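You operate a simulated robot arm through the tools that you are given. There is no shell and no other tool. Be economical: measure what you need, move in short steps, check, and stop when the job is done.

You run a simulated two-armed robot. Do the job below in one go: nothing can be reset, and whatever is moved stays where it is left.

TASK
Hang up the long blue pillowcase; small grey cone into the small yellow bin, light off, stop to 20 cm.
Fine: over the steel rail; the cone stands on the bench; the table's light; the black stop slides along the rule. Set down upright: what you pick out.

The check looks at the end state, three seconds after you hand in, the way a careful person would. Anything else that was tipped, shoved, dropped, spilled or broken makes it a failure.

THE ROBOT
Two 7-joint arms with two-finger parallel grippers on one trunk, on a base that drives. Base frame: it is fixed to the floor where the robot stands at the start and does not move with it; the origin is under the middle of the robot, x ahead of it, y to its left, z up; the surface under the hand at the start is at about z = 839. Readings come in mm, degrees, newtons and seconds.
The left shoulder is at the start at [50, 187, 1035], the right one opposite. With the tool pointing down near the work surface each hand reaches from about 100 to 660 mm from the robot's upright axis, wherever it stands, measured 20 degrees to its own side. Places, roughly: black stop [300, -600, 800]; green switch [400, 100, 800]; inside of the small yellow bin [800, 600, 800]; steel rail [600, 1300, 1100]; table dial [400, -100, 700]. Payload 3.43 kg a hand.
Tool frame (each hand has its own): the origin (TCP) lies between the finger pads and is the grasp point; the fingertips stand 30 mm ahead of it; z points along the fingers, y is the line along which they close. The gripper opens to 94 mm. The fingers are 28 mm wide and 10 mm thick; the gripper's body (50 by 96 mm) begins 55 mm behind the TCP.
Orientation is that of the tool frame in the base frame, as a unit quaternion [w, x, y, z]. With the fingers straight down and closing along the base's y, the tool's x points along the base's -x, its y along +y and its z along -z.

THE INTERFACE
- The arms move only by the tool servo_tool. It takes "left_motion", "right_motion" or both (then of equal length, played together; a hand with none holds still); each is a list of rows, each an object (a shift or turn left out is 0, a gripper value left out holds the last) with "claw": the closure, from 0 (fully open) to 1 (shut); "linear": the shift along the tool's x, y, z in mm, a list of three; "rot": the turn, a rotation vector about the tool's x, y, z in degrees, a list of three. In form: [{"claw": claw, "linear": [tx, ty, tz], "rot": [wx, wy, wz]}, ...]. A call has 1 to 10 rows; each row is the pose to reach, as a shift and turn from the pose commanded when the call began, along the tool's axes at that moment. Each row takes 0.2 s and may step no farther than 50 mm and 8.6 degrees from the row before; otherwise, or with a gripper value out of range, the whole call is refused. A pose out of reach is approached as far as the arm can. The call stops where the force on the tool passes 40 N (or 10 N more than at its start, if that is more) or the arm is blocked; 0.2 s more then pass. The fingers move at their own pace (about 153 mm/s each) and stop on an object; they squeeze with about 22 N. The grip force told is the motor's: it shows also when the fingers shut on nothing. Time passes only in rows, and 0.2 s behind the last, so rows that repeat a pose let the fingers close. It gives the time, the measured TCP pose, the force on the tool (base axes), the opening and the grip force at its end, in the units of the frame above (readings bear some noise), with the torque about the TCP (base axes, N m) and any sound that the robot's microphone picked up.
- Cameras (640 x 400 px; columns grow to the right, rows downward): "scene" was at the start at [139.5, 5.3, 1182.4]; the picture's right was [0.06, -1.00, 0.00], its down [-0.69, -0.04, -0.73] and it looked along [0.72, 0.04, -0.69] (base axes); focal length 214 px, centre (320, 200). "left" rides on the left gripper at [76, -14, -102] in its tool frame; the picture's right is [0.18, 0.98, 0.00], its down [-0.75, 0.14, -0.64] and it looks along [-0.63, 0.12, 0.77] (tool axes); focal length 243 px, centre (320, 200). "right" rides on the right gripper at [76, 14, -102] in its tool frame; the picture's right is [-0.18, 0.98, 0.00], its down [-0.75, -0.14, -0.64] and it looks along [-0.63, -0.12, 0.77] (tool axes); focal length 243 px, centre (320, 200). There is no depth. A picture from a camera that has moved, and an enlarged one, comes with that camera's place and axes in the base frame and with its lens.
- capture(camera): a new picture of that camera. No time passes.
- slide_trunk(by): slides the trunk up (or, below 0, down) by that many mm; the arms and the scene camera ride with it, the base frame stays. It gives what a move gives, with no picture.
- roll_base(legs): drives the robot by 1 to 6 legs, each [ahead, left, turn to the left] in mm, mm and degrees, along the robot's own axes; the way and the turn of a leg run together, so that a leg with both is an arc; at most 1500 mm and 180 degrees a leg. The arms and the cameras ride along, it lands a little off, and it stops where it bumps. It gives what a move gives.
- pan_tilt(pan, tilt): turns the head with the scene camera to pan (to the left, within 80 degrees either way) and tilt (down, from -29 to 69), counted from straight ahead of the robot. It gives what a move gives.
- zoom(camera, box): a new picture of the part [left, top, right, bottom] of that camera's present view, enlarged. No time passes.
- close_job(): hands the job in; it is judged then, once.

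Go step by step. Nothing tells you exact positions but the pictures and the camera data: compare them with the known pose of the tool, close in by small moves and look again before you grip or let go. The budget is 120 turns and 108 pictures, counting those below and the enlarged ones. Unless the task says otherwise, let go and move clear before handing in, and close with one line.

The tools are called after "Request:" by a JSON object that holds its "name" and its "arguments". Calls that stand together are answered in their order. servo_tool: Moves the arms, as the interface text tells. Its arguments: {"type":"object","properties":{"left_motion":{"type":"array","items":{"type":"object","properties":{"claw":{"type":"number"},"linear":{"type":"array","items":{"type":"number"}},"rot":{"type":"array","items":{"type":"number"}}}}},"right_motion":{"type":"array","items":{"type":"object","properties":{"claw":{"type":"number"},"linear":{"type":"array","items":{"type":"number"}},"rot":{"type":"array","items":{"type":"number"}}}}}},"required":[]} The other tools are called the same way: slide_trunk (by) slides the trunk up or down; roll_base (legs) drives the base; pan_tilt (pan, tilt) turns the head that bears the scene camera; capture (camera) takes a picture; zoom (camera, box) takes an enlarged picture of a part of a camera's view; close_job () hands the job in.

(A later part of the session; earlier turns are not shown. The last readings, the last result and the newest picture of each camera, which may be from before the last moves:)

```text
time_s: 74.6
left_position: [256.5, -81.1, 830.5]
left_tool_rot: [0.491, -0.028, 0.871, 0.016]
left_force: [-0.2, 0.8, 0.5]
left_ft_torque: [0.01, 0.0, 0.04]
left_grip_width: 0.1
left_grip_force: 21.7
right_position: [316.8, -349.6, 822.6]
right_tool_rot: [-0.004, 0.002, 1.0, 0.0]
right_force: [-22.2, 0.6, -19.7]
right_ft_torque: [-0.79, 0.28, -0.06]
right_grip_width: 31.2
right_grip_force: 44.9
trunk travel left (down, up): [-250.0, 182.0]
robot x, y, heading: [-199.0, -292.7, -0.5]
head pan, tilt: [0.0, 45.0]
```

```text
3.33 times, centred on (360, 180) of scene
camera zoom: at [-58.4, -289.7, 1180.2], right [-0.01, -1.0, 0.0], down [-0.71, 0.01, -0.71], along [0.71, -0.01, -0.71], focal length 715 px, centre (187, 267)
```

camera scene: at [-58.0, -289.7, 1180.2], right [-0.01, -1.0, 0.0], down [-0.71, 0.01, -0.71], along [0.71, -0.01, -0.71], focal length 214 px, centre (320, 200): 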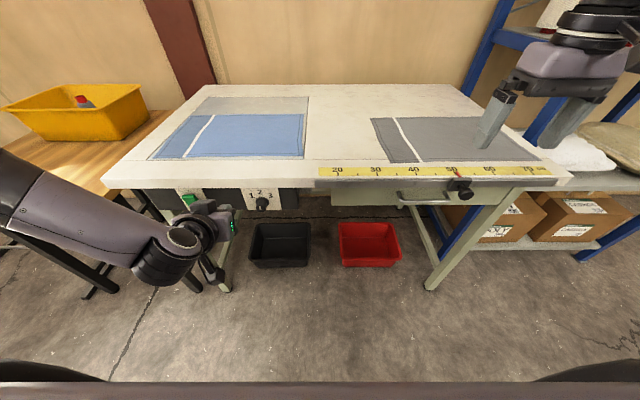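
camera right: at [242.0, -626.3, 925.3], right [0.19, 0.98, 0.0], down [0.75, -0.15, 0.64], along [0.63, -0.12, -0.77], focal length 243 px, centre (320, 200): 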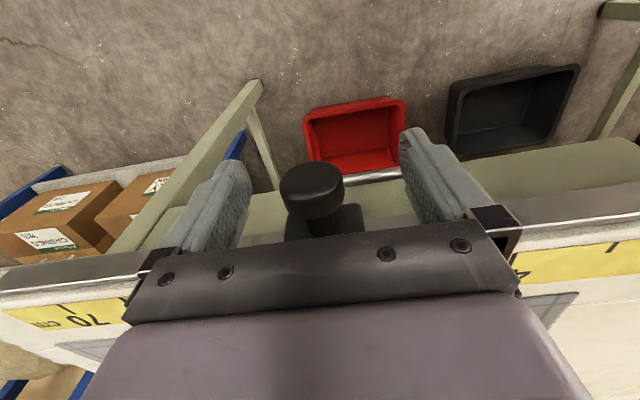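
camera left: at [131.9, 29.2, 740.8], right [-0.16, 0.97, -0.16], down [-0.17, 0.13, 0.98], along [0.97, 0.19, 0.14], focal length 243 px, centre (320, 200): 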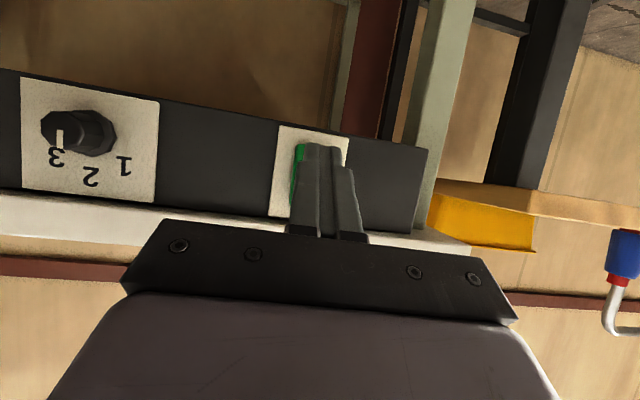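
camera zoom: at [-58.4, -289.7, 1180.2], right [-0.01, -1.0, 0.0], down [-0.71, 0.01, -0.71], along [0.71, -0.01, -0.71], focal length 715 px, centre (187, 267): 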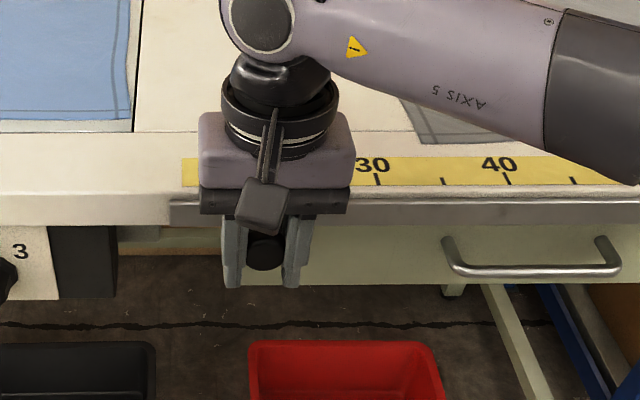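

Request:
{"name": "servo_tool", "arguments": {"right_motion": [{"claw": 0, "linear": [0, 0, 0]}, {"linear": [0, 0, 0]}, {"linear": [2, 0, -30]}, {"linear": [2, 0, -70]}, {"linear": [20, -15, -110]}, {"linear": [40, -30, -150]}]}}

Request:
{"name": "zoom", "arguments": {"camera": "right", "box": [240, 80, 440, 205]}}

Request:
{"name": "zoom", "arguments": {"camera": "scene", "box": [280, 120, 440, 240]}}

```text
time_s: 76.0
left_position: [255.8, -80.8, 829.1]
left_tool_rot: [0.49, -0.028, 0.871, 0.016]
left_force: [-0.2, -0.5, -0.2]
left_ft_torque: [-0.02, -0.03, 0.0]
left_grip_width: 0.0
left_grip_force: 22.1
right_position: [281.7, -379.7, 975.3]
right_tool_rot: [0.0, 0.005, 1.0, 0.001]
right_force: [-0.9, 0.0, -0.6]
right_ft_torque: [-0.02, -0.01, 0.0]
right_grip_width: 94.1
right_grip_force: 0.1
trunk travel left (down, up): [-250.0, 182.0]
robot x, y, heading: [-199.3, -287.3, -0.4]
head pan, tilt: [0.0, 45.0]
```

```text
3.20 times, centred on (340, 142) of right
camera zoom: at [205.7, -366.7, 1079.3], right [0.19, 0.98, 0.0], down [0.75, -0.15, 0.64], along [0.63, -0.12, -0.77], focal length 776 px, centre (256, 384)
```

zoom: 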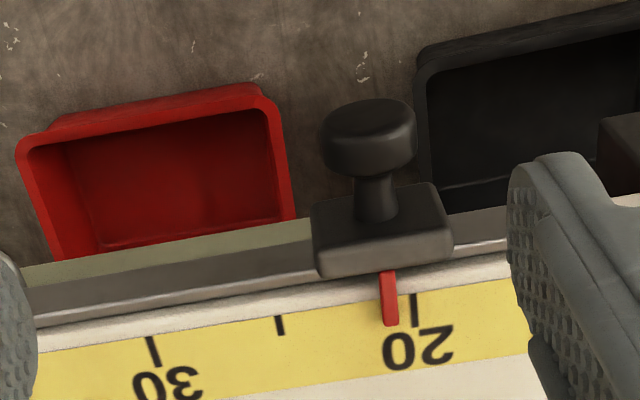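

```text
3.33 times, centred on (360, 180) of scene
camera zoom: at [-58.3, -289.8, 1180.2], right [-0.01, -1.0, 0.0], down [-0.71, 0.01, -0.71], along [0.71, -0.01, -0.71], focal length 715 px, centre (187, 267)
```

zoom: 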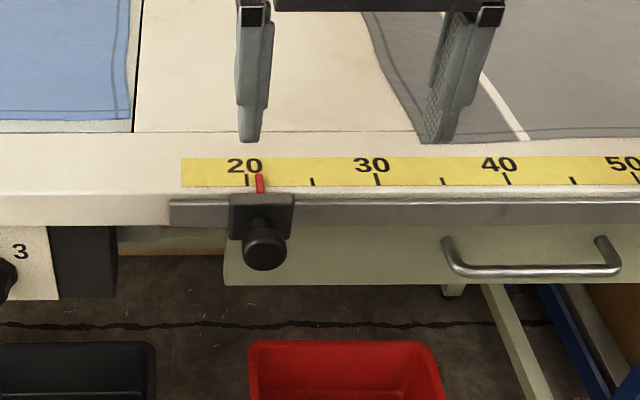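

The pointer reads about 20.95; it needs +9.5 mm more. I re-grip the knob and shift it.

Request:
{"name": "servo_tool", "arguments": {"right_motion": [{"linear": [-18, 15, 40]}, {"linear": [-35, 30, 75]}, {"linear": [-35, 30, 115]}, {"linear": [-35, 30, 151]}, {"claw": 1, "linear": [-35, 30, 151]}, {"linear": [-35, 30, 151]}, {"linear": [-35, 30, 151]}]}}

```text
time_s: 77.6
left_position: [256.1, -79.9, 830.2]
left_tool_rot: [0.491, -0.028, 0.871, 0.016]
left_force: [-0.3, 0.3, 0.4]
left_ft_torque: [0.01, -0.02, 0.0]
left_grip_width: 0.1
left_grip_force: 22.6
right_position: [318.3, -351.2, 821.6]
right_tool_rot: [0.001, 0.005, 1.0, 0.0]
right_force: [0.4, -0.1, -2.8]
right_ft_torque: [0.01, -0.51, -0.02]
right_grip_width: 32.4
right_grip_force: 44.3
trunk travel left (down, up): [-250.0, 182.0]
robot x, y, heading: [-196.9, -285.6, -0.6]
head pan, tilt: [0.0, 45.0]
```

Request:
{"name": "servo_tool", "arguments": {"right_motion": [{"linear": [0, 4, 0]}, {"linear": [0, 9.7, 0]}, {"linear": [0, 9.7, 0]}]}}

Request:
{"name": "servo_tool", "arguments": {"right_motion": [{"claw": 0, "linear": [0, 0, 0]}, {"linear": [0, 0, 0]}, {"linear": [2, 0, -30]}, {"linear": [2, 0, -70]}, {"linear": [20, -15, -110]}, {"linear": [40, -30, -150]}]}}

Request:
{"name": "zoom", "arguments": {"camera": "right", "box": [280, 120, 400, 200]}}

Request:
{"name": "zoom", "arguments": {"camera": "scene", "box": [310, 140, 390, 200]}}

```text
time_s: 78.4
left_position: [257.0, -81.6, 829.8]
left_tool_rot: [0.49, -0.028, 0.871, 0.016]
left_force: [0.8, -0.5, 0.0]
left_ft_torque: [-0.03, 0.02, -0.01]
left_grip_width: 0.0
left_grip_force: 22.1
right_position: [319.4, -339.9, 823.5]
right_tool_rot: [0.001, 0.006, 1.0, 0.0]
right_force: [16.9, -3.0, -3.0]
right_ft_torque: [-0.11, 0.26, -0.06]
right_grip_width: 32.4
right_grip_force: 45.0
trunk travel left (down, up): [-250.0, 182.0]
robot x, y, heading: [-195.1, -285.3, -0.7]
head pan, tilt: [0.0, 45.0]
```

```text
time_s: 79.8
left_position: [256.0, -80.5, 829.7]
left_tool_rot: [0.491, -0.028, 0.87, 0.016]
left_force: [-0.1, -1.1, 1.1]
left_ft_torque: [0.0, 0.0, 0.0]
left_grip_width: 0.0
left_grip_force: 22.0
right_position: [271.7, -370.1, 972.3]
right_tool_rot: [0.0, 0.004, 1.0, 0.0]
right_force: [0.7, -0.1, -0.4]
right_ft_torque: [0.02, -0.01, -0.02]
right_grip_width: 93.9
right_grip_force: 0.0
trunk travel left (down, up): [-250.0, 182.0]
robot x, y, heading: [-197.9, -290.4, -0.3]
head pan, tilt: [0.0, 45.0]
```

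```text
5.00 times, centred on (340, 160) of right
camera zoom: at [195.5, -355.5, 1075.9], right [0.19, 0.98, 0.0], down [0.75, -0.15, 0.64], along [0.63, -0.12, -0.77], focal length 1213 px, centre (220, 400)
```

zoom: 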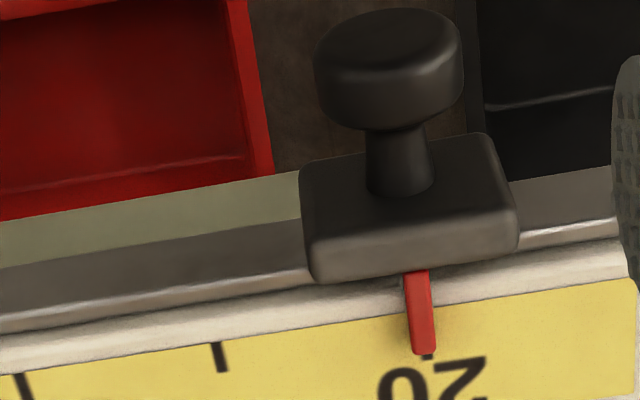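

```text
6.67 times, centred on (350, 170) of scene
camera zoom: at [-58.2, -289.8, 1180.2], right [-0.01, -1.0, 0.0], down [-0.71, 0.01, -0.71], along [0.71, -0.01, -0.71], focal length 1430 px, centre (120, 400)
```

zoom: 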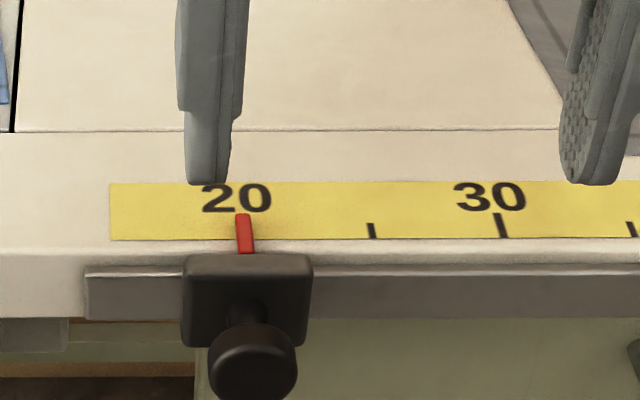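

The pointer sits on 20. Now the pillowcase: I raise the trunk, sidestep in front of the cloth and set the left hand pointing down again.

Request:
{"name": "slide_trunk", "arguments": {"by": 150}}

Request:
{"name": "roll_base", "arguments": {"legs": [[0, 253, 0.5]]}}

Request:
{"name": "servo_tool", "arguments": {"left_motion": [{"claw": 0, "linear": [-10, 10, -10], "rot": [0, 7.5, 0]}, {"linear": [-20, 20, -10], "rot": [0, 15, 0]}, {"linear": [-30, 30, -10], "rot": [0, 22.5, 0]}, {"linear": [-40, 40, -10], "rot": [0, 30, 0]}, {"linear": [-50, 50, -10], "rot": [0, 37.5, 0]}, {"linear": [-60, 50, -10], "rot": [0, 45, 0]}, {"linear": [-70, 50, -10], "rot": [0, 52.5, 0]}, {"linear": [-80, 50, -10], "rot": [0, 59, 0]}]}}

Request:
{"name": "capture", "arguments": {"camera": "scene"}}

```text
time_s: 81.6
left_position: [256.5, -79.5, 979.8]
left_tool_rot: [0.491, -0.028, 0.871, 0.016]
left_force: [-0.3, -0.1, 0.0]
left_ft_torque: [0.0, 0.0, -0.02]
left_grip_width: 0.0
left_grip_force: 21.9
right_position: [270.9, -369.7, 1122.0]
right_tool_rot: [0.0, 0.004, 1.0, 0.001]
right_force: [0.2, -0.1, -0.6]
right_ft_torque: [0.0, -0.05, 0.0]
right_grip_width: 94.0
right_grip_force: 0.1
trunk travel left (down, up): [-400.0, 32.0]
robot x, y, heading: [-198.0, -283.8, -0.7]
head pan, tilt: [0.0, 45.0]
```

```text
time_s: 84.4
left_position: [254.8, 179.4, 980.2]
left_tool_rot: [0.49, -0.035, 0.871, 0.02]
left_force: [-0.1, 0.4, -0.3]
left_ft_torque: [0.01, 0.01, 0.03]
left_grip_width: 0.0
left_grip_force: 22.2
right_position: [272.7, -108.9, 1122.8]
right_tool_rot: [0.0, -0.003, 1.0, 0.001]
right_force: [0.2, 0.6, -1.1]
right_ft_torque: [0.02, 0.01, 0.01]
right_grip_width: 94.1
right_grip_force: 0.1
trunk travel left (down, up): [-400.0, 32.0]
robot x, y, heading: [-196.8, -34.9, 0.1]
head pan, tilt: [0.0, 45.0]
```

```text
time_s: 86.2
left_position: [282.7, 232.1, 1051.9]
left_tool_rot: [-0.004, -0.039, 0.999, 0.001]
left_force: [0.2, -0.1, -0.5]
left_ft_torque: [-0.02, 0.0, -0.01]
left_grip_width: 93.9
left_grip_force: 0.0
right_position: [273.5, -110.5, 1123.1]
right_tool_rot: [-0.001, -0.003, 1.0, -0.001]
right_force: [0.4, -0.1, -0.2]
right_ft_torque: [-0.01, -0.03, 0.01]
right_grip_width: 93.9
right_grip_force: 0.1
trunk travel left (down, up): [-400.0, 32.0]
robot x, y, heading: [-196.6, -34.7, 0.3]
head pan, tilt: [0.0, 45.0]
```

```text
43 pictures are left
camera scene: at [-57.3, -34.5, 1330.1], right [0.01, -1.0, 0.0], down [-0.71, 0.0, -0.71], along [0.71, 0.0, -0.71], focal length 214 px, centre (320, 200)
```

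scene: 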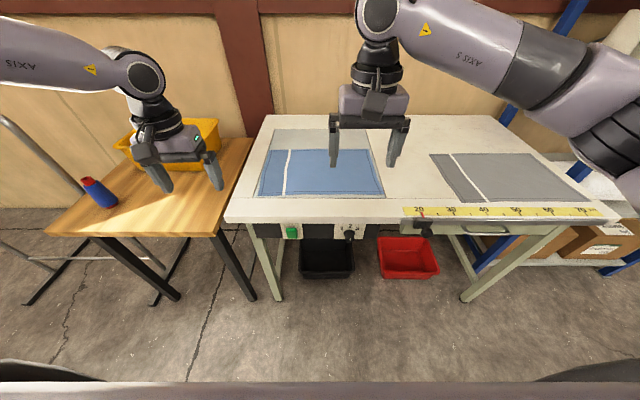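

The cloth spans x 456–733, y -250…170. I drive forward 130 mm, lower the trunk, and move both hands over its near long edge.

Request:
{"name": "roll_base", "arguments": {"legs": [[130, 0, 0]]}}

Request:
{"name": "slide_trunk", "arguments": {"by": -120}}

```text
time_s: 87.5
left_position: [411.1, 233.7, 1052.0]
left_tool_rot: [-0.002, -0.04, 0.999, -0.001]
left_force: [0.3, 0.1, -0.5]
left_ft_torque: [0.03, 0.0, -0.02]
left_grip_width: 94.2
left_grip_force: 0.1
right_position: [403.5, -108.7, 1121.6]
right_tool_rot: [-0.001, -0.004, 1.0, 0.0]
right_force: [1.0, 1.3, -0.6]
right_ft_torque: [-0.01, 0.02, 0.0]
right_grip_width: 94.0
right_grip_force: 0.0
trunk travel left (down, up): [-400.0, 32.0]
robot x, y, heading: [-63.1, -34.3, 0.6]
head pan, tilt: [0.0, 45.0]
```

```text
time_s: 89.0
left_position: [410.2, 233.5, 932.0]
left_tool_rot: [-0.001, -0.04, 0.999, 0.0]
left_force: [-0.5, 0.7, 0.3]
left_ft_torque: [0.01, 0.0, 0.0]
left_grip_width: 94.1
left_grip_force: 0.1
right_position: [402.0, -108.2, 1002.4]
right_tool_rot: [0.0, -0.004, 1.0, -0.001]
right_force: [0.6, 0.9, -0.3]
right_ft_torque: [0.03, 0.0, -0.01]
right_grip_width: 94.1
right_grip_force: 0.2
trunk travel left (down, up): [-280.0, 152.0]
robot x, y, heading: [-71.9, -34.1, 0.7]
head pan, tilt: [0.0, 45.0]
```

Request:
{"name": "servo_tool", "arguments": {"left_motion": [{"claw": 0.6, "linear": [-13, -27, 7], "rot": [0, 0, 1.2]}, {"linear": [-27, -55, 14], "rot": [0, 0, 2.4]}, {"linear": [-40, -82, 20], "rot": [0, 0, 3.6]}, {"linear": [-53, -110, 27], "rot": [0, 0, 4.7]}], "right_motion": [{"claw": 0.6, "linear": [-17, -24, 24]}, {"linear": [-35, -48, 48]}, {"linear": [-52, -72, 72]}, {"linear": [-70, -97, 97]}]}}

Request:
{"name": "capture", "arguments": {"camera": "scene"}}

Request:
{"name": "capture", "arguments": {"camera": "left"}}

Request:
{"name": "capture", "arguments": {"camera": "right"}}

```text
time_s: 90.0
left_position: [426.8, 171.4, 918.0]
left_tool_rot: [0.0, 0.0, 1.0, 0.0]
left_force: [0.0, -0.3, -0.3]
left_ft_torque: [0.01, 0.01, 0.03]
left_grip_width: 37.6
left_grip_force: 0.1
left hand out of reach, approached as far as the arm can: row 2, 3, 4
right_position: [476.7, -205.8, 906.6]
right_tool_rot: [-0.001, -0.003, 1.0, 0.0]
right_force: [0.0, 0.6, -0.2]
right_ft_torque: [0.04, 0.01, 0.0]
right_grip_width: 37.7
right_grip_force: 0.1
trunk travel left (down, up): [-280.0, 152.0]
robot x, y, heading: [-68.8, -35.8, 0.4]
head pan, tilt: [0.0, 45.0]
```

```text
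42 pictures are left
camera scene: at [71.4, -33.8, 1210.2], right [0.01, -1.0, 0.0], down [-0.71, 0.0, -0.71], along [0.71, 0.0, -0.71], focal length 214 px, centre (320, 200)
```

scene: 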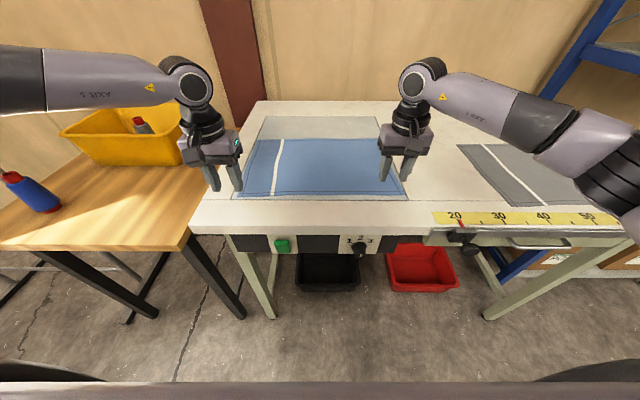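

```text
41 pictures are left
camera left: at [351.9, 157.5, 1020.3], right [-0.18, 0.98, 0.0], down [0.75, 0.14, 0.64], along [0.63, 0.12, -0.77], focal length 243 px, centre (320, 200)
```

left: 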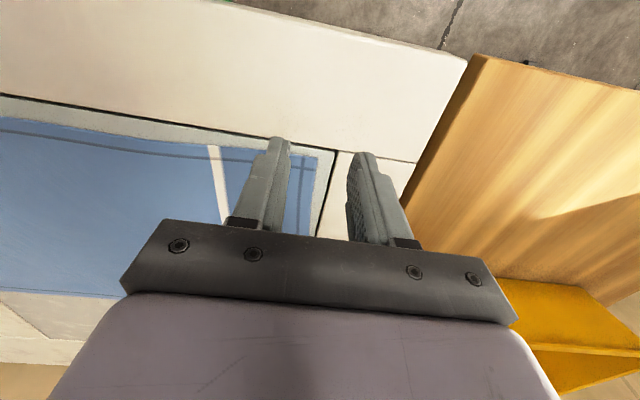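

```text
40 pictures are left
camera right: at [400.2, -192.8, 1009.7], right [0.18, 0.98, 0.0], down [0.75, -0.14, 0.64], along [0.63, -0.11, -0.77], focal length 243 px, centre (320, 200)
```

right: 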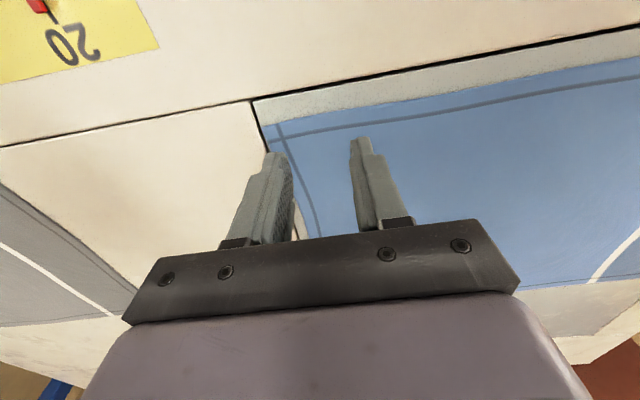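

The right hand is in place over the near-right corner area; the left is caught at an arm limit. I raise the left and retry from above.

Request:
{"name": "servo_tool", "arguments": {"left_motion": [{"linear": [0, 0, -45]}, {"linear": [0, 0, -90]}, {"linear": [-15, -10, -120]}, {"linear": [-30, -25, -120]}, {"linear": [-45, -43, -120]}]}}

Request:
{"name": "capture", "arguments": {"camera": "scene"}}

```text
time_s: 91.2
left_position: [426.2, 170.9, 1029.2]
left_tool_rot: [-0.002, 0.001, 1.0, 0.0]
left_force: [0.0, 0.2, -0.2]
left_ft_torque: [0.0, 0.0, 0.02]
left_grip_width: 37.6
left_grip_force: 0.0
left hand out of reach, approached as far as the arm can: row 3, 4, 5
right_position: [475.9, -205.2, 907.7]
right_tool_rot: [0.0, -0.004, 1.0, 0.0]
right_force: [0.7, 0.8, 0.1]
right_ft_torque: [0.0, -0.05, -0.06]
right_grip_width: 37.6
right_grip_force: 0.0
trunk travel left (down, up): [-280.0, 152.0]
robot x, y, heading: [-68.1, -39.8, 0.4]
head pan, tilt: [0.0, 45.0]
```

```text
39 pictures are left
camera scene: at [71.3, -33.6, 1210.2], right [0.01, -1.0, 0.0], down [-0.71, 0.0, -0.71], along [0.71, 0.0, -0.71], focal length 214 px, centre (320, 200)
```

scene: 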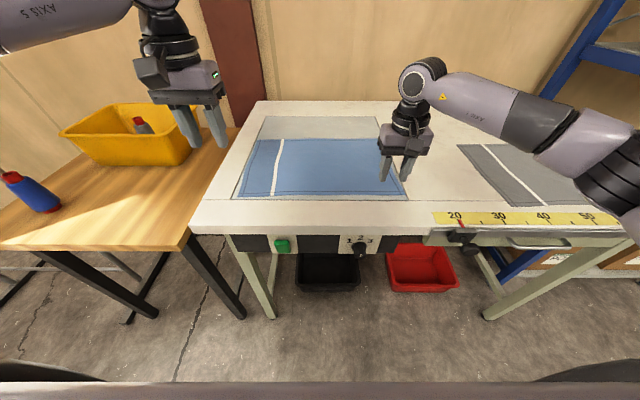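

Request:
{"name": "servo_tool", "arguments": {"left_motion": [{"linear": [0, 0, 0], "rot": [0, 0, 8]}, {"linear": [-10, -15, 0], "rot": [0, 0, 16]}, {"linear": [-25, -30, 0], "rot": [0, 0, 24]}, {"linear": [-45, -43, 0], "rot": [0, 0, 24]}]}}

```text
time_s: 92.2
left_position: [423.6, 166.9, 1020.7]
left_tool_rot: [-0.002, 0.21, 0.978, 0.0]
left_force: [0.1, 0.5, -0.1]
left_ft_torque: [-0.01, -0.04, 0.0]
left_grip_width: 37.7
left_grip_force: 0.1
left hand out of reach, approached as far as the arm can: row 2, 3, 4
right_position: [477.3, -205.3, 907.5]
right_tool_rot: [0.0, -0.004, 1.0, 0.0]
right_force: [0.4, -0.1, -0.1]
right_ft_torque: [0.01, 0.02, -0.01]
right_grip_width: 37.2
right_grip_force: 0.1
trunk travel left (down, up): [-280.0, 152.0]
robot x, y, heading: [-67.5, -35.0, 0.2]
head pan, tilt: [0.0, 45.0]
```

The left arm's limit is about crossing inward, so I shift the base 75 mm right and 45 mm forward and correct both hands.

Request:
{"name": "roll_base", "arguments": {"legs": [[45, -75, 0]]}}

Request:
{"name": "servo_tool", "arguments": {"left_motion": [{"linear": [0, 0, 0], "rot": [0, 0, -8]}, {"linear": [0, 12, 0], "rot": [0, 0, -16]}, {"linear": [0, 25, 0], "rot": [0, 0, -24]}, {"linear": [0, 36, 0], "rot": [0, 0, -24]}], "right_motion": [{"linear": [13, 20, 0]}, {"linear": [26, 40, 0]}, {"linear": [38, 60, 0]}, {"linear": [50, 75, 0]}]}}

```text
time_s: 93.5
left_position: [467.9, 91.9, 1021.5]
left_tool_rot: [-0.001, 0.208, 0.978, 0.0]
left_force: [-0.7, -0.1, 0.6]
left_ft_torque: [0.04, 0.04, -0.03]
left_grip_width: 38.0
left_grip_force: 0.0
right_position: [520.8, -280.7, 906.6]
right_tool_rot: [0.0, -0.003, 1.0, 0.0]
right_force: [0.0, 0.2, -0.1]
right_ft_torque: [0.0, -0.01, -0.01]
right_grip_width: 37.6
right_grip_force: 0.0
trunk travel left (down, up): [-280.0, 152.0]
robot x, y, heading: [-19.4, -107.1, 0.2]
head pan, tilt: [0.0, 45.0]
```

```text
time_s: 94.5
left_position: [482.5, 125.4, 1022.0]
left_tool_rot: [0.0, 0.0, 1.0, -0.001]
left_force: [0.4, -0.3, -0.4]
left_ft_torque: [0.0, 0.03, -0.02]
left_grip_width: 37.5
left_grip_force: 0.0
right_position: [470.3, -205.4, 906.9]
right_tool_rot: [0.0, -0.003, 1.0, 0.0]
right_force: [0.6, -0.6, -0.4]
right_ft_torque: [-0.02, 0.03, 0.02]
right_grip_width: 37.7
right_grip_force: 0.1
trunk travel left (down, up): [-280.0, 152.0]
robot x, y, heading: [-24.8, -109.5, 0.3]
head pan, tilt: [0.0, 45.0]
```

Request:
{"name": "servo_tool", "arguments": {"left_motion": [{"linear": [11, 2, 40]}, {"linear": [11, 2, 80]}, {"linear": [11, 2, 115]}, {"linear": [11, 2, 115]}]}}

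Request:
{"name": "capture", "arguments": {"camera": "left"}}

```text
time_s: 95.5
left_position: [471.9, 126.5, 906.6]
left_tool_rot: [-0.001, 0.001, 1.0, 0.0]
left_force: [0.2, 0.4, -0.1]
left_ft_torque: [0.03, -0.02, 0.02]
left_grip_width: 37.8
left_grip_force: 0.1
right_position: [470.9, -205.4, 906.5]
right_tool_rot: [0.001, -0.003, 1.0, 0.0]
right_force: [0.0, -0.1, 0.1]
right_ft_torque: [-0.01, 0.0, 0.01]
right_grip_width: 37.6
right_grip_force: 0.0
trunk travel left (down, up): [-280.0, 152.0]
robot x, y, heading: [-24.3, -114.1, 0.5]
head pan, tilt: [0.0, 45.0]
```

```text
38 pictures are left
camera left: at [396.8, 112.6, 1009.6], right [-0.18, 0.98, 0.0], down [0.76, 0.14, 0.64], along [0.63, 0.12, -0.77], focal length 243 px, centre (320, 200)
```

left: 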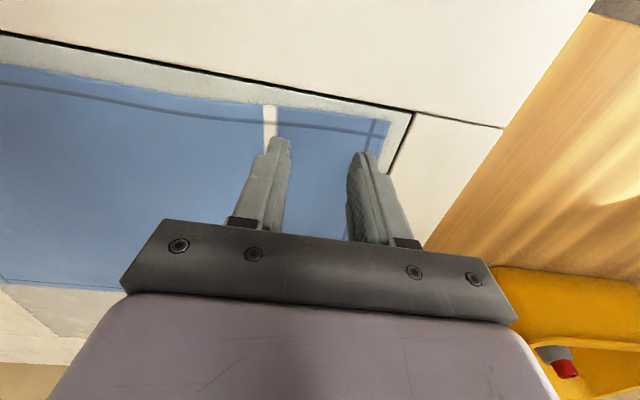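

Both hands sit over the near hem. I lower both onto the cloth gently.

Request:
{"name": "servo_tool", "arguments": {"left_motion": [{"linear": [-4, 0, 20]}, {"linear": [-4, 0, 31]}, {"linear": [-4, 0, 35]}, {"linear": [-4, 0, 37]}], "right_motion": [{"linear": [-4, 0, 20]}, {"linear": [-4, 0, 31]}, {"linear": [-4, 0, 35]}, {"linear": [-4, 0, 37]}]}}

```text
time_s: 96.5
left_position: [474.9, 126.3, 872.0]
left_tool_rot: [0.001, 0.001, 1.0, 0.0]
left_force: [-1.8, 1.9, 8.9]
left_ft_torque: [0.13, 0.13, 0.0]
left_grip_width: 37.6
left_grip_force: 0.5
right_position: [473.4, -205.4, 870.2]
right_tool_rot: [0.002, -0.002, 1.0, 0.002]
right_force: [2.5, -0.7, 7.1]
right_ft_torque: [-0.06, -0.01, 0.0]
right_grip_width: 37.4
right_grip_force: 0.1
trunk travel left (down, up): [-280.0, 152.0]
robot x, y, heading: [-23.9, -107.1, 0.0]
head pan, tilt: [0.0, 45.0]
```

Light contact on both (7–9 N). I close both grippers.

Request:
{"name": "servo_tool", "arguments": {"left_motion": [{"claw": 1, "linear": [0, 0, 0.5]}, {"linear": [0, 0, 0.5]}, {"linear": [0, 0, 0.5]}], "right_motion": [{"claw": 1, "linear": [0, 0, 0.5]}, {"linear": [0, 0, 0.5]}, {"linear": [0, 0, 0.5]}]}}

Request:
{"name": "servo_tool", "arguments": {"left_motion": [{"linear": [0, 0, -15]}, {"linear": [0, 0, -40]}], "right_motion": [{"linear": [0, 0, -15]}, {"linear": [0, 0, -40]}]}}

Request:
{"name": "capture", "arguments": {"camera": "scene"}}

```text
time_s: 97.3
left_position: [476.2, 123.3, 870.4]
left_tool_rot: [0.0, 0.002, 1.0, -0.006]
left_force: [0.4, -28.9, 5.8]
left_ft_torque: [-0.9, 0.05, 0.11]
left_grip_width: 2.7
left_grip_force: 22.5
right_position: [473.8, -201.8, 871.3]
right_tool_rot: [0.002, -0.005, 1.0, 0.006]
right_force: [-3.8, 27.6, 11.0]
right_ft_torque: [0.89, -0.01, 0.3]
right_grip_width: 4.5
right_grip_force: 22.0
trunk travel left (down, up): [-280.0, 152.0]
robot x, y, heading: [-21.1, -109.7, 0.6]
head pan, tilt: [0.0, 45.0]
```

```text
time_s: 97.9
left_position: [477.3, 123.5, 909.7]
left_tool_rot: [0.001, 0.001, 1.0, -0.005]
left_force: [0.9, -29.8, -0.1]
left_ft_torque: [-0.92, -0.02, 0.09]
left_grip_width: 3.0
left_grip_force: 21.8
right_position: [472.2, -202.8, 909.1]
right_tool_rot: [0.001, -0.004, 1.0, 0.005]
right_force: [-1.1, 29.1, 0.0]
right_ft_torque: [0.91, 0.03, 0.25]
right_grip_width: 5.0
right_grip_force: 21.4
trunk travel left (down, up): [-280.0, 152.0]
robot x, y, heading: [-26.8, -110.1, 0.3]
head pan, tilt: [0.0, 45.0]
```

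```text
37 pictures are left
camera scene: at [115.4, -108.9, 1210.1], right [0.01, -1.0, 0.0], down [-0.71, 0.0, -0.71], along [0.71, 0.0, -0.71], focal length 214 px, centre (320, 200)
```

scene: 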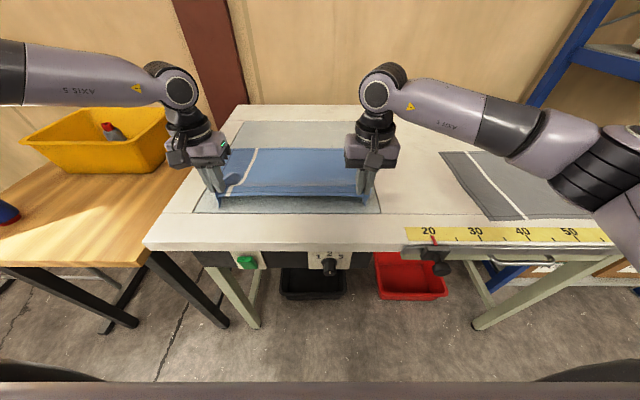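

Both hands hold the hem, taut at 29 N. I ease the hands together and lift.

Request:
{"name": "servo_tool", "arguments": {"left_motion": [{"linear": [0, 0, 0]}, {"linear": [0, -3, -10]}, {"linear": [0, -5, -40]}, {"linear": [0, -5, -75]}], "right_motion": [{"linear": [0, 12, 0]}, {"linear": [0, 22, -10]}, {"linear": [0, 25, -40]}, {"linear": [0, 25, -75]}]}}

Request:
{"name": "capture", "arguments": {"camera": "scene"}}

```text
time_s: 98.9
left_position: [476.4, 122.6, 987.4]
left_tool_rot: [-0.001, 0.0, 1.0, 0.001]
left_force: [0.2, -1.8, -0.4]
left_ft_torque: [-0.06, 0.02, -0.01]
left_grip_width: 2.2
left_grip_force: 22.1
right_position: [475.5, -184.8, 984.3]
right_tool_rot: [0.001, -0.002, 1.0, -0.002]
right_force: [-0.3, 1.2, 0.5]
right_ft_torque: [0.07, 0.01, 0.02]
right_grip_width: 2.4
right_grip_force: 22.1
trunk travel left (down, up): [-280.0, 152.0]
robot x, y, heading: [-23.8, -105.3, 0.4]
head pan, tilt: [0.0, 45.0]
```

```text
36 pictures are left
camera scene: at [115.2, -108.9, 1210.2], right [0.01, -1.0, 0.0], down [-0.71, 0.0, -0.71], along [0.71, 0.0, -0.71], focal length 214 px, centre (320, 200)
```

scene: 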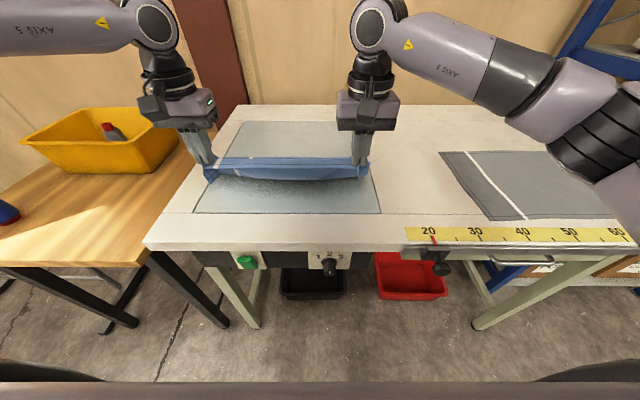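

The cloth lifts cleanly. I raise the trunk fully and lift the arms a bit more.

Request:
{"name": "slide_trunk", "arguments": {"by": 150}}

Request:
{"name": "servo_tool", "arguments": {"left_motion": [{"linear": [5, 0, -25]}, {"linear": [15, 0, -50]}, {"linear": [25, 0, -70]}], "right_motion": [{"linear": [5, 0, -25]}, {"linear": [15, 0, -50]}, {"linear": [25, 0, -70]}]}}

Request:
{"name": "pan_tilt", "arguments": {"pan": 0, "tilt": 35}}

Request:
{"name": "capture", "arguments": {"camera": "scene"}}

```text
time_s: 100.7
left_position: [477.6, 121.0, 1136.0]
left_tool_rot: [-0.001, 0.001, 1.0, 0.0]
left_force: [-0.1, -0.9, -0.5]
left_ft_torque: [-0.03, 0.02, 0.0]
left_grip_width: 2.3
left_grip_force: 21.9
right_position: [476.3, -183.1, 1134.9]
right_tool_rot: [0.0, -0.002, 1.0, 0.0]
right_force: [-0.9, 0.9, -0.5]
right_ft_torque: [0.0, 0.06, -0.04]
right_grip_width: 2.2
right_grip_force: 22.0
trunk travel left (down, up): [-430.0, 2.0]
robot x, y, heading: [-22.6, -107.6, 0.2]
head pan, tilt: [0.0, 45.0]
```

```text
time_s: 101.5
left_position: [453.1, 121.3, 1207.1]
left_tool_rot: [-0.001, 0.001, 1.0, -0.001]
left_force: [0.6, -0.1, -0.2]
left_ft_torque: [-0.02, 0.03, 0.01]
left_grip_width: 2.3
left_grip_force: 22.2
right_position: [449.9, -182.1, 1208.2]
right_tool_rot: [0.0, -0.003, 1.0, 0.0]
right_force: [-0.3, 0.1, 0.1]
right_ft_torque: [0.03, 0.0, 0.02]
right_grip_width: 2.7
right_grip_force: 21.6
trunk travel left (down, up): [-430.0, 2.0]
robot x, y, heading: [-19.2, -107.5, 0.3]
head pan, tilt: [0.0, 45.0]
```

```text
time_s: 102.2
left_position: [452.6, 120.2, 1206.8]
left_tool_rot: [-0.001, 0.0, 1.0, -0.001]
left_force: [-0.1, -0.7, 0.3]
left_ft_torque: [-0.05, 0.01, -0.05]
left_grip_width: 2.3
left_grip_force: 22.0
right_position: [450.2, -182.7, 1207.2]
right_tool_rot: [0.0, -0.003, 1.0, -0.001]
right_force: [0.4, 0.6, -0.9]
right_ft_torque: [0.03, -0.02, 0.01]
right_grip_width: 2.3
right_grip_force: 21.9
trunk travel left (down, up): [-430.0, 2.0]
robot x, y, heading: [-23.1, -109.4, 0.7]
head pan, tilt: [0.0, 35.0]
```

```text
35 pictures are left
camera scene: at [122.2, -108.9, 1375.0], right [0.01, -1.0, 0.0], down [-0.57, 0.0, -0.82], along [0.82, 0.0, -0.57], focal length 214 px, centre (320, 200)
```

scene: 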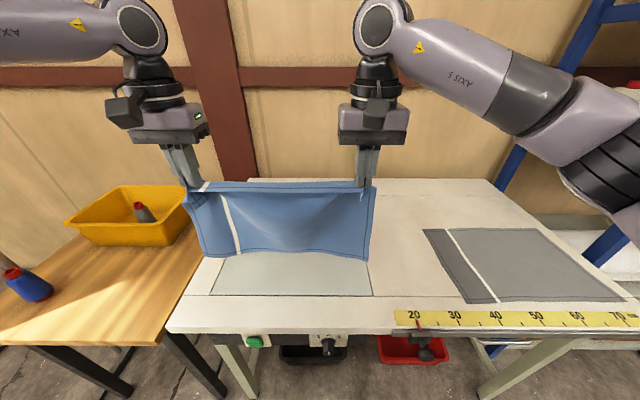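

The pillowcase hangs neatly between both hands, its bottom well above the table. I back away 250 mm and drive left to in front of the rail.

Request:
{"name": "roll_base", "arguments": {"legs": [[-250, 0, 0]]}}

Request:
{"name": "roll_base", "arguments": {"legs": [[0, 675, 0], [0, 675, 0]]}}

Request:
{"name": "capture", "arguments": {"camera": "scene"}}

```text
time_s: 104.0
left_position: [202.6, 119.6, 1206.3]
left_tool_rot: [-0.001, 0.001, 1.0, 0.0]
left_force: [-1.0, -0.3, -1.5]
left_ft_torque: [-0.03, 0.0, 0.03]
left_grip_width: 2.3
left_grip_force: 22.3
right_position: [199.4, -184.4, 1206.7]
right_tool_rot: [0.001, -0.002, 1.0, -0.001]
right_force: [0.5, 1.2, 0.3]
right_ft_torque: [0.02, 0.0, 0.02]
right_grip_width: 2.2
right_grip_force: 22.3
trunk travel left (down, up): [-430.0, 2.0]
robot x, y, heading: [-272.3, -112.8, 0.3]
head pan, tilt: [0.0, 35.0]
```

```text
time_s: 116.3
left_position: [201.5, 1467.3, 1205.9]
left_tool_rot: [-0.002, 0.003, 1.0, 0.0]
left_force: [0.6, -1.4, -0.8]
left_ft_torque: [-0.01, 0.01, 0.03]
left_grip_width: 2.6
left_grip_force: 21.6
right_position: [199.2, 1163.2, 1207.6]
right_tool_rot: [0.0, -0.001, 1.0, 0.0]
right_force: [0.1, 0.2, -0.1]
right_ft_torque: [-0.02, 0.01, -0.02]
right_grip_width: 2.5
right_grip_force: 22.0
trunk travel left (down, up): [-430.0, 2.0]
robot x, y, heading: [-277.2, 1235.2, 0.1]
head pan, tilt: [0.0, 35.0]
```

```text
34 pictures are left
camera scene: at [-128.6, 1237.8, 1375.0], right [0.0, -1.0, 0.0], down [-0.57, 0.0, -0.82], along [0.82, 0.0, -0.57], focal length 214 px, centre (320, 200)
```

scene: 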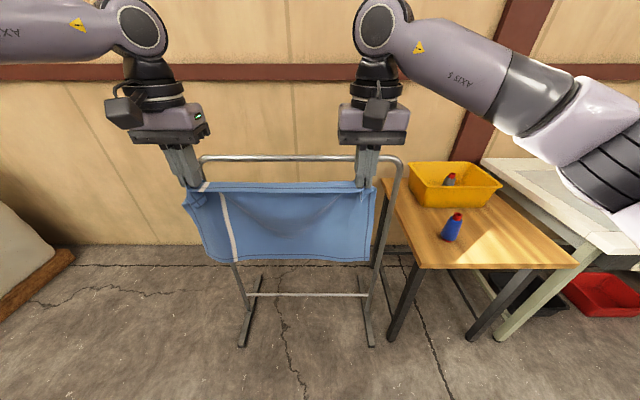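

The rail's bar is at x≈622, z≈1044, y 946–1673; the cloth is centred on it. I drive forward until the cloth is just short of the bar.

Request:
{"name": "roll_base", "arguments": {"legs": [[330, 0, 0]]}}

Request:
{"name": "pan_tilt", "arguments": {"pan": 0, "tilt": 42}}

Request:
{"name": "capture", "arguments": {"camera": "scene"}}

Request:
{"name": "capture", "arguments": {"camera": "left"}}

```text
time_s: 118.5
left_position: [538.9, 1461.9, 1206.2]
left_tool_rot: [-0.002, 0.006, 1.0, -0.001]
left_force: [0.2, 0.5, 0.2]
left_ft_torque: [-0.05, 0.01, -0.01]
left_grip_width: 2.3
left_grip_force: 21.8
right_position: [533.6, 1158.4, 1205.6]
right_tool_rot: [0.0, 0.002, 1.0, 0.001]
right_force: [-0.5, 0.0, -0.3]
right_ft_torque: [0.01, -0.03, 0.07]
right_grip_width: 2.4
right_grip_force: 21.6
trunk travel left (down, up): [-430.0, 2.0]
robot x, y, heading: [63.2, 1235.0, -0.4]
head pan, tilt: [0.0, 35.0]
```

```text
time_s: 119.2
left_position: [538.0, 1462.2, 1207.3]
left_tool_rot: [0.0, 0.006, 1.0, 0.0]
left_force: [0.4, -1.3, -0.5]
left_ft_torque: [0.0, -0.02, 0.0]
left_grip_width: 2.4
left_grip_force: 21.6
right_position: [532.5, 1158.7, 1207.1]
right_tool_rot: [-0.001, 0.003, 1.0, 0.0]
right_force: [0.4, 0.6, 0.3]
right_ft_torque: [-0.02, 0.0, -0.03]
right_grip_width: 2.5
right_grip_force: 21.7
trunk travel left (down, up): [-430.0, 2.0]
robot x, y, heading: [63.4, 1237.9, -0.3]
head pan, tilt: [0.0, 42.0]
```

```text
33 pictures are left
camera scene: at [201.0, 1236.1, 1364.6], right [-0.01, -1.0, 0.0], down [-0.67, 0.0, -0.74], along [0.74, 0.0, -0.67], focal length 214 px, centre (320, 200)
```

scene: 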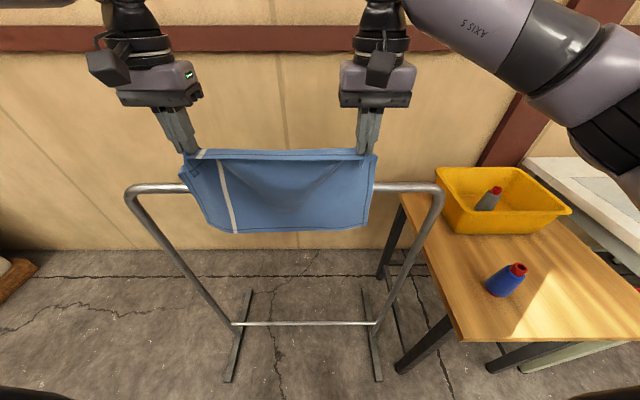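

```text
32 pictures are left
camera left: at [462.9, 1449.6, 1309.3], right [-0.17, 0.99, 0.0], down [0.76, 0.13, 0.64], along [0.63, 0.11, -0.77], focal length 243 px, centre (320, 200)
```

left: 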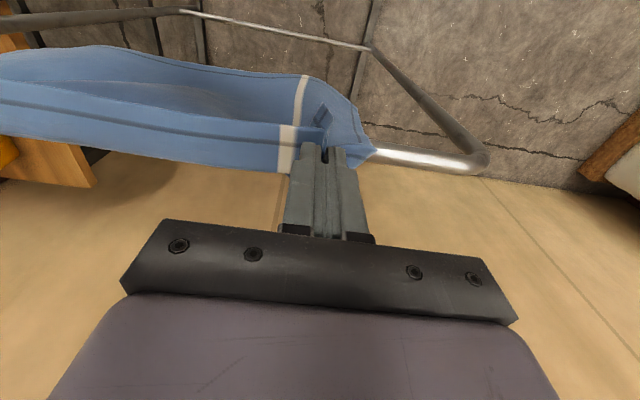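

Refined: bar at x≈587, z≈1057. I now carry the hem forward over the bar with both arms.

Request:
{"name": "servo_tool", "arguments": {"left_motion": [{"linear": [-20, 0, 0]}, {"linear": [-40, 0, 0]}, {"linear": [-60, 0, 0]}, {"linear": [-80, 0, 0]}], "right_motion": [{"linear": [-20, 0, 0]}, {"linear": [-42, 0, 0]}, {"linear": [-64, 0, 0]}, {"linear": [-85, 0, 0]}]}}

Request:
{"name": "capture", "arguments": {"camera": "scene"}}

```text
time_s: 120.2
left_position: [585.6, 1477.2, 1197.2]
left_tool_rot: [0.0, 0.008, 1.0, -0.003]
left_force: [2.3, -19.5, -0.2]
left_ft_torque: [-0.65, -0.08, 0.07]
left_grip_width: 2.2
left_grip_force: 22.2
left hand out of reach, approached as far as the arm can: row 2, 3, 4
right_position: [617.3, 1161.6, 1204.9]
right_tool_rot: [-0.001, -0.002, 1.0, 0.002]
right_force: [-3.0, 20.0, -0.4]
right_ft_torque: [0.62, 0.1, 0.21]
right_grip_width: 2.8
right_grip_force: 21.5
trunk travel left (down, up): [-430.0, 2.0]
robot x, y, heading: [61.6, 1239.7, -0.2]
head pan, tilt: [0.0, 42.0]
```

```text
31 pictures are left
camera scene: at [201.2, 1236.7, 1364.5], right [-0.01, -1.0, 0.0], down [-0.67, 0.0, -0.74], along [0.74, 0.0, -0.67], focal length 214 px, centre (320, 200)
```

scene: 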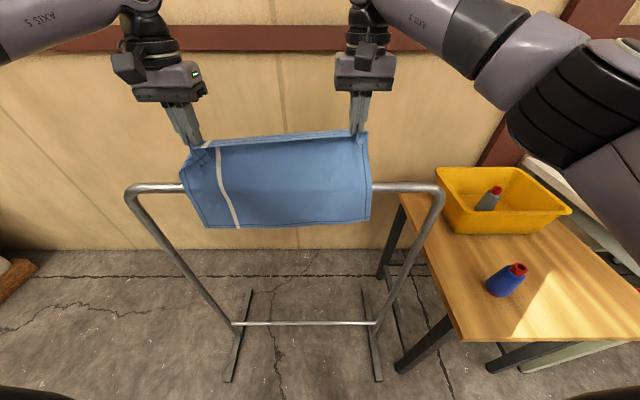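

The left arm is at its limit, so I even up the right hand, then use the base for a further 40 mm forward.

Request:
{"name": "servo_tool", "arguments": {"left_motion": [{"linear": [0, -4, 0]}, {"linear": [0, -8, 0]}], "right_motion": [{"linear": [12, 4, 0]}, {"linear": [24, 8, 0]}]}}

Request:
{"name": "roll_base", "arguments": {"legs": [[45, 0, 0]]}}

Request:
{"name": "capture", "arguments": {"camera": "scene"}}

```text
time_s: 120.8
left_position: [581.6, 1475.7, 1197.0]
left_tool_rot: [0.0, 0.005, 1.0, 0.0]
left_force: [0.8, -6.1, -0.2]
left_ft_torque: [-0.22, -0.02, 0.01]
left_grip_width: 2.9
left_grip_force: 21.6
left hand out of reach, approached as far as the arm can: row 2
right_position: [593.6, 1165.9, 1206.2]
right_tool_rot: [0.0, 0.004, 1.0, -0.001]
right_force: [-0.9, 6.9, 0.3]
right_ft_torque: [0.18, 0.01, 0.1]
right_grip_width: 2.5
right_grip_force: 21.9
trunk travel left (down, up): [-430.0, 2.0]
robot x, y, heading: [58.5, 1239.0, -0.2]
head pan, tilt: [0.0, 42.0]
```

```text
time_s: 121.7
left_position: [626.5, 1474.0, 1196.1]
left_tool_rot: [-0.002, 0.006, 1.0, -0.001]
left_force: [0.6, -3.9, -0.4]
left_ft_torque: [-0.12, 0.02, 0.0]
left_grip_width: 2.5
left_grip_force: 22.0
right_position: [640.5, 1165.8, 1204.4]
right_tool_rot: [-0.001, 0.002, 1.0, 0.0]
right_force: [-0.6, 3.0, -0.3]
right_ft_torque: [0.12, 0.03, 0.08]
right_grip_width: 2.4
right_grip_force: 22.0
trunk travel left (down, up): [-430.0, 2.0]
robot x, y, heading: [105.8, 1238.9, -0.5]
head pan, tilt: [0.0, 42.0]
```

```text
30 pictures are left
camera scene: at [247.0, 1235.9, 1364.3], right [-0.01, -1.0, 0.0], down [-0.67, 0.0, -0.74], along [0.74, 0.0, -0.67], focal length 214 px, centre (320, 200)
```

scene: 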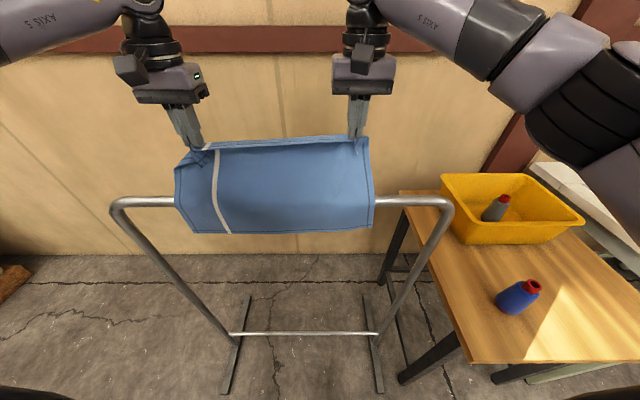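

The cloth bends on the bar. I tilt both hands 24° forward, carrying the hem further past the bar.

Request:
{"name": "servo_tool", "arguments": {"left_motion": [{"linear": [-18, 0, 0], "rot": [0, -6, 0]}, {"linear": [-36, 0, 0], "rot": [0, -12, 0]}, {"linear": [-54, 0, 0], "rot": [0, -18, 0]}, {"linear": [-72, 0, 3], "rot": [0, -24, 0]}], "right_motion": [{"linear": [-15, 0, 1]}, {"linear": [-30, 0, 3]}, {"linear": [-45, 0, 6]}, {"linear": [-60, 0, 8]}]}}

Request:
{"name": "capture", "arguments": {"camera": "scene"}}

```text
time_s: 122.7
left_position: [699.7, 1470.0, 1191.8]
left_tool_rot: [0.208, 0.008, 0.978, -0.003]
left_force: [-0.2, -4.5, -0.9]
left_ft_torque: [-0.14, 0.02, -0.06]
left_grip_width: 2.4
left_grip_force: 21.8
right_position: [687.1, 1161.6, 1193.3]
right_tool_rot: [0.0, 0.002, 1.0, 0.0]
right_force: [1.0, 4.7, -0.5]
right_ft_torque: [0.2, 0.02, 0.06]
right_grip_width: 2.3
right_grip_force: 21.9
right hand out of reach, approached as far as the arm can: row 4
trunk travel left (down, up): [-430.0, 2.0]
robot x, y, heading: [105.3, 1238.5, -0.4]
head pan, tilt: [0.0, 42.0]
```

```text
29 pictures are left
camera scene: at [246.1, 1234.8, 1364.5], right [-0.01, -1.0, 0.0], down [-0.67, 0.0, -0.74], along [0.74, 0.0, -0.67], focal length 214 px, centre (320, 200)
```

scene: 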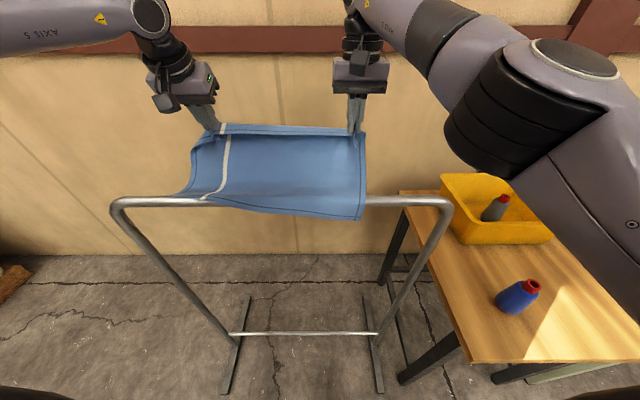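

The near side has become short on the left, so I move the hands back 50 mm, let it settle and look again.

Request:
{"name": "servo_tool", "arguments": {"left_motion": [{"linear": [18, 0, 8]}, {"linear": [36, 0, 16]}, {"linear": [50, 0, 22]}, {"linear": [50, 0, 22]}, {"linear": [50, 0, 22]}], "right_motion": [{"linear": [15, 0, 0]}, {"linear": [30, 0, 0]}, {"linear": [42, 0, 0]}, {"linear": [42, 0, 0]}, {"linear": [42, 0, 0]}]}}

Request:
{"name": "capture", "arguments": {"camera": "scene"}}

Request:
{"name": "capture", "arguments": {"camera": "right"}}

```text
time_s: 123.9
left_position: [661.8, 1471.0, 1151.9]
left_tool_rot: [0.208, 0.006, 0.978, -0.003]
left_force: [-0.3, -9.6, 0.9]
left_ft_torque: [-0.24, 0.03, -0.1]
left_grip_width: 2.7
left_grip_force: 21.7
right_position: [646.5, 1162.6, 1194.0]
right_tool_rot: [0.0, 0.003, 1.0, 0.001]
right_force: [0.0, 9.2, -1.4]
right_ft_torque: [0.27, 0.01, 0.09]
right_grip_width: 2.2
right_grip_force: 21.9
trunk travel left (down, up): [-430.0, 2.0]
robot x, y, heading: [107.1, 1234.6, 0.1]
head pan, tilt: [0.0, 42.0]
```

```text
28 pictures are left
camera scene: at [245.6, 1235.7, 1364.5], right [-0.01, -1.0, 0.0], down [-0.67, 0.0, -0.74], along [0.74, 0.0, -0.67], focal length 214 px, centre (320, 200)
```

scene: 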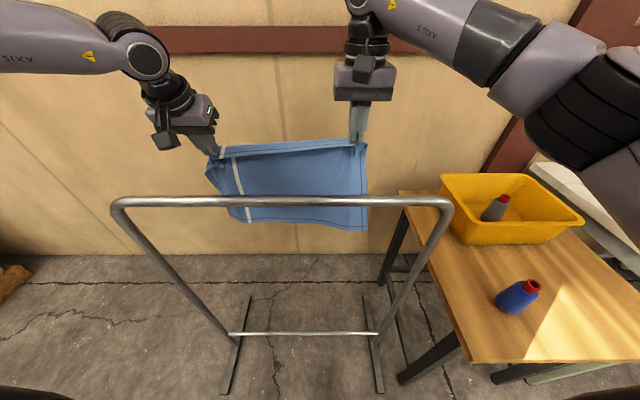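

```text
27 pictures are left
camera right: at [569.2, 1176.0, 1296.5], right [0.19, 0.98, 0.0], down [0.75, -0.15, 0.64], along [0.63, -0.12, -0.77], focal length 243 px, centre (320, 200)
```

right: 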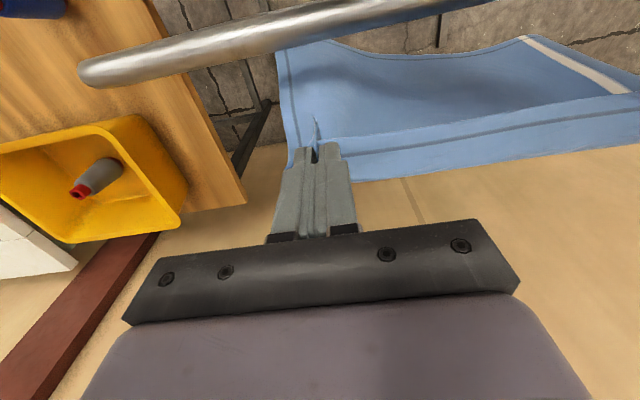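

The cloth slipped through to the far side; it is still firmly held at the fingertips. That suits a simpler way: bring it back over the bar toward me. First I level both hands at z≈1203 just beyond the bar.

Request:
{"name": "servo_tool", "arguments": {"left_motion": [{"linear": [2.5, 0, -15], "rot": [0, 6, 0]}, {"linear": [5, 0, -30], "rot": [0, 12, 0]}, {"linear": [8, 0, -45], "rot": [0, 18, 0]}, {"linear": [11, 0, -61], "rot": [0, 24, 0]}, {"linear": [11, 0, -61], "rot": [0, 24, 0]}], "right_motion": [{"linear": [5, 4, -2]}, {"linear": [10, 8, -4]}, {"linear": [15, 10, -7]}, {"linear": [20, 10, -10]}, {"linear": [20, 10, -10]}]}}

Request:
{"name": "capture", "arguments": {"camera": "scene"}}

```text
time_s: 125.1
left_position: [623.8, 1474.1, 1202.5]
left_tool_rot: [-0.001, 0.006, 1.0, -0.001]
left_force: [-0.3, 0.0, 0.8]
left_ft_torque: [0.01, 0.02, -0.01]
left_grip_width: 2.6
left_grip_force: 21.7
right_position: [625.7, 1172.2, 1204.5]
right_tool_rot: [0.001, 0.002, 1.0, 0.0]
right_force: [0.4, 0.4, -0.3]
right_ft_torque: [0.02, -0.01, -0.03]
right_grip_width: 2.5
right_grip_force: 22.6
trunk travel left (down, up): [-430.0, 2.0]
robot x, y, heading: [106.4, 1235.2, -0.5]
head pan, tilt: [0.0, 42.0]
```

```text
26 pictures are left
camera scene: at [245.3, 1235.8, 1364.6], right [-0.01, -1.0, 0.0], down [-0.67, 0.0, -0.74], along [0.74, 0.0, -0.67], focal length 214 px, centre (320, 200)
```

scene: 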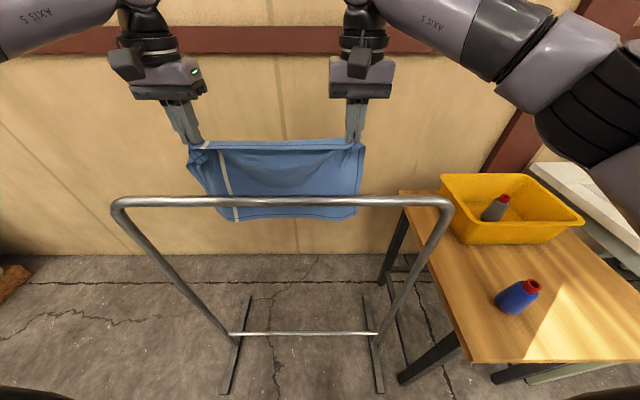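

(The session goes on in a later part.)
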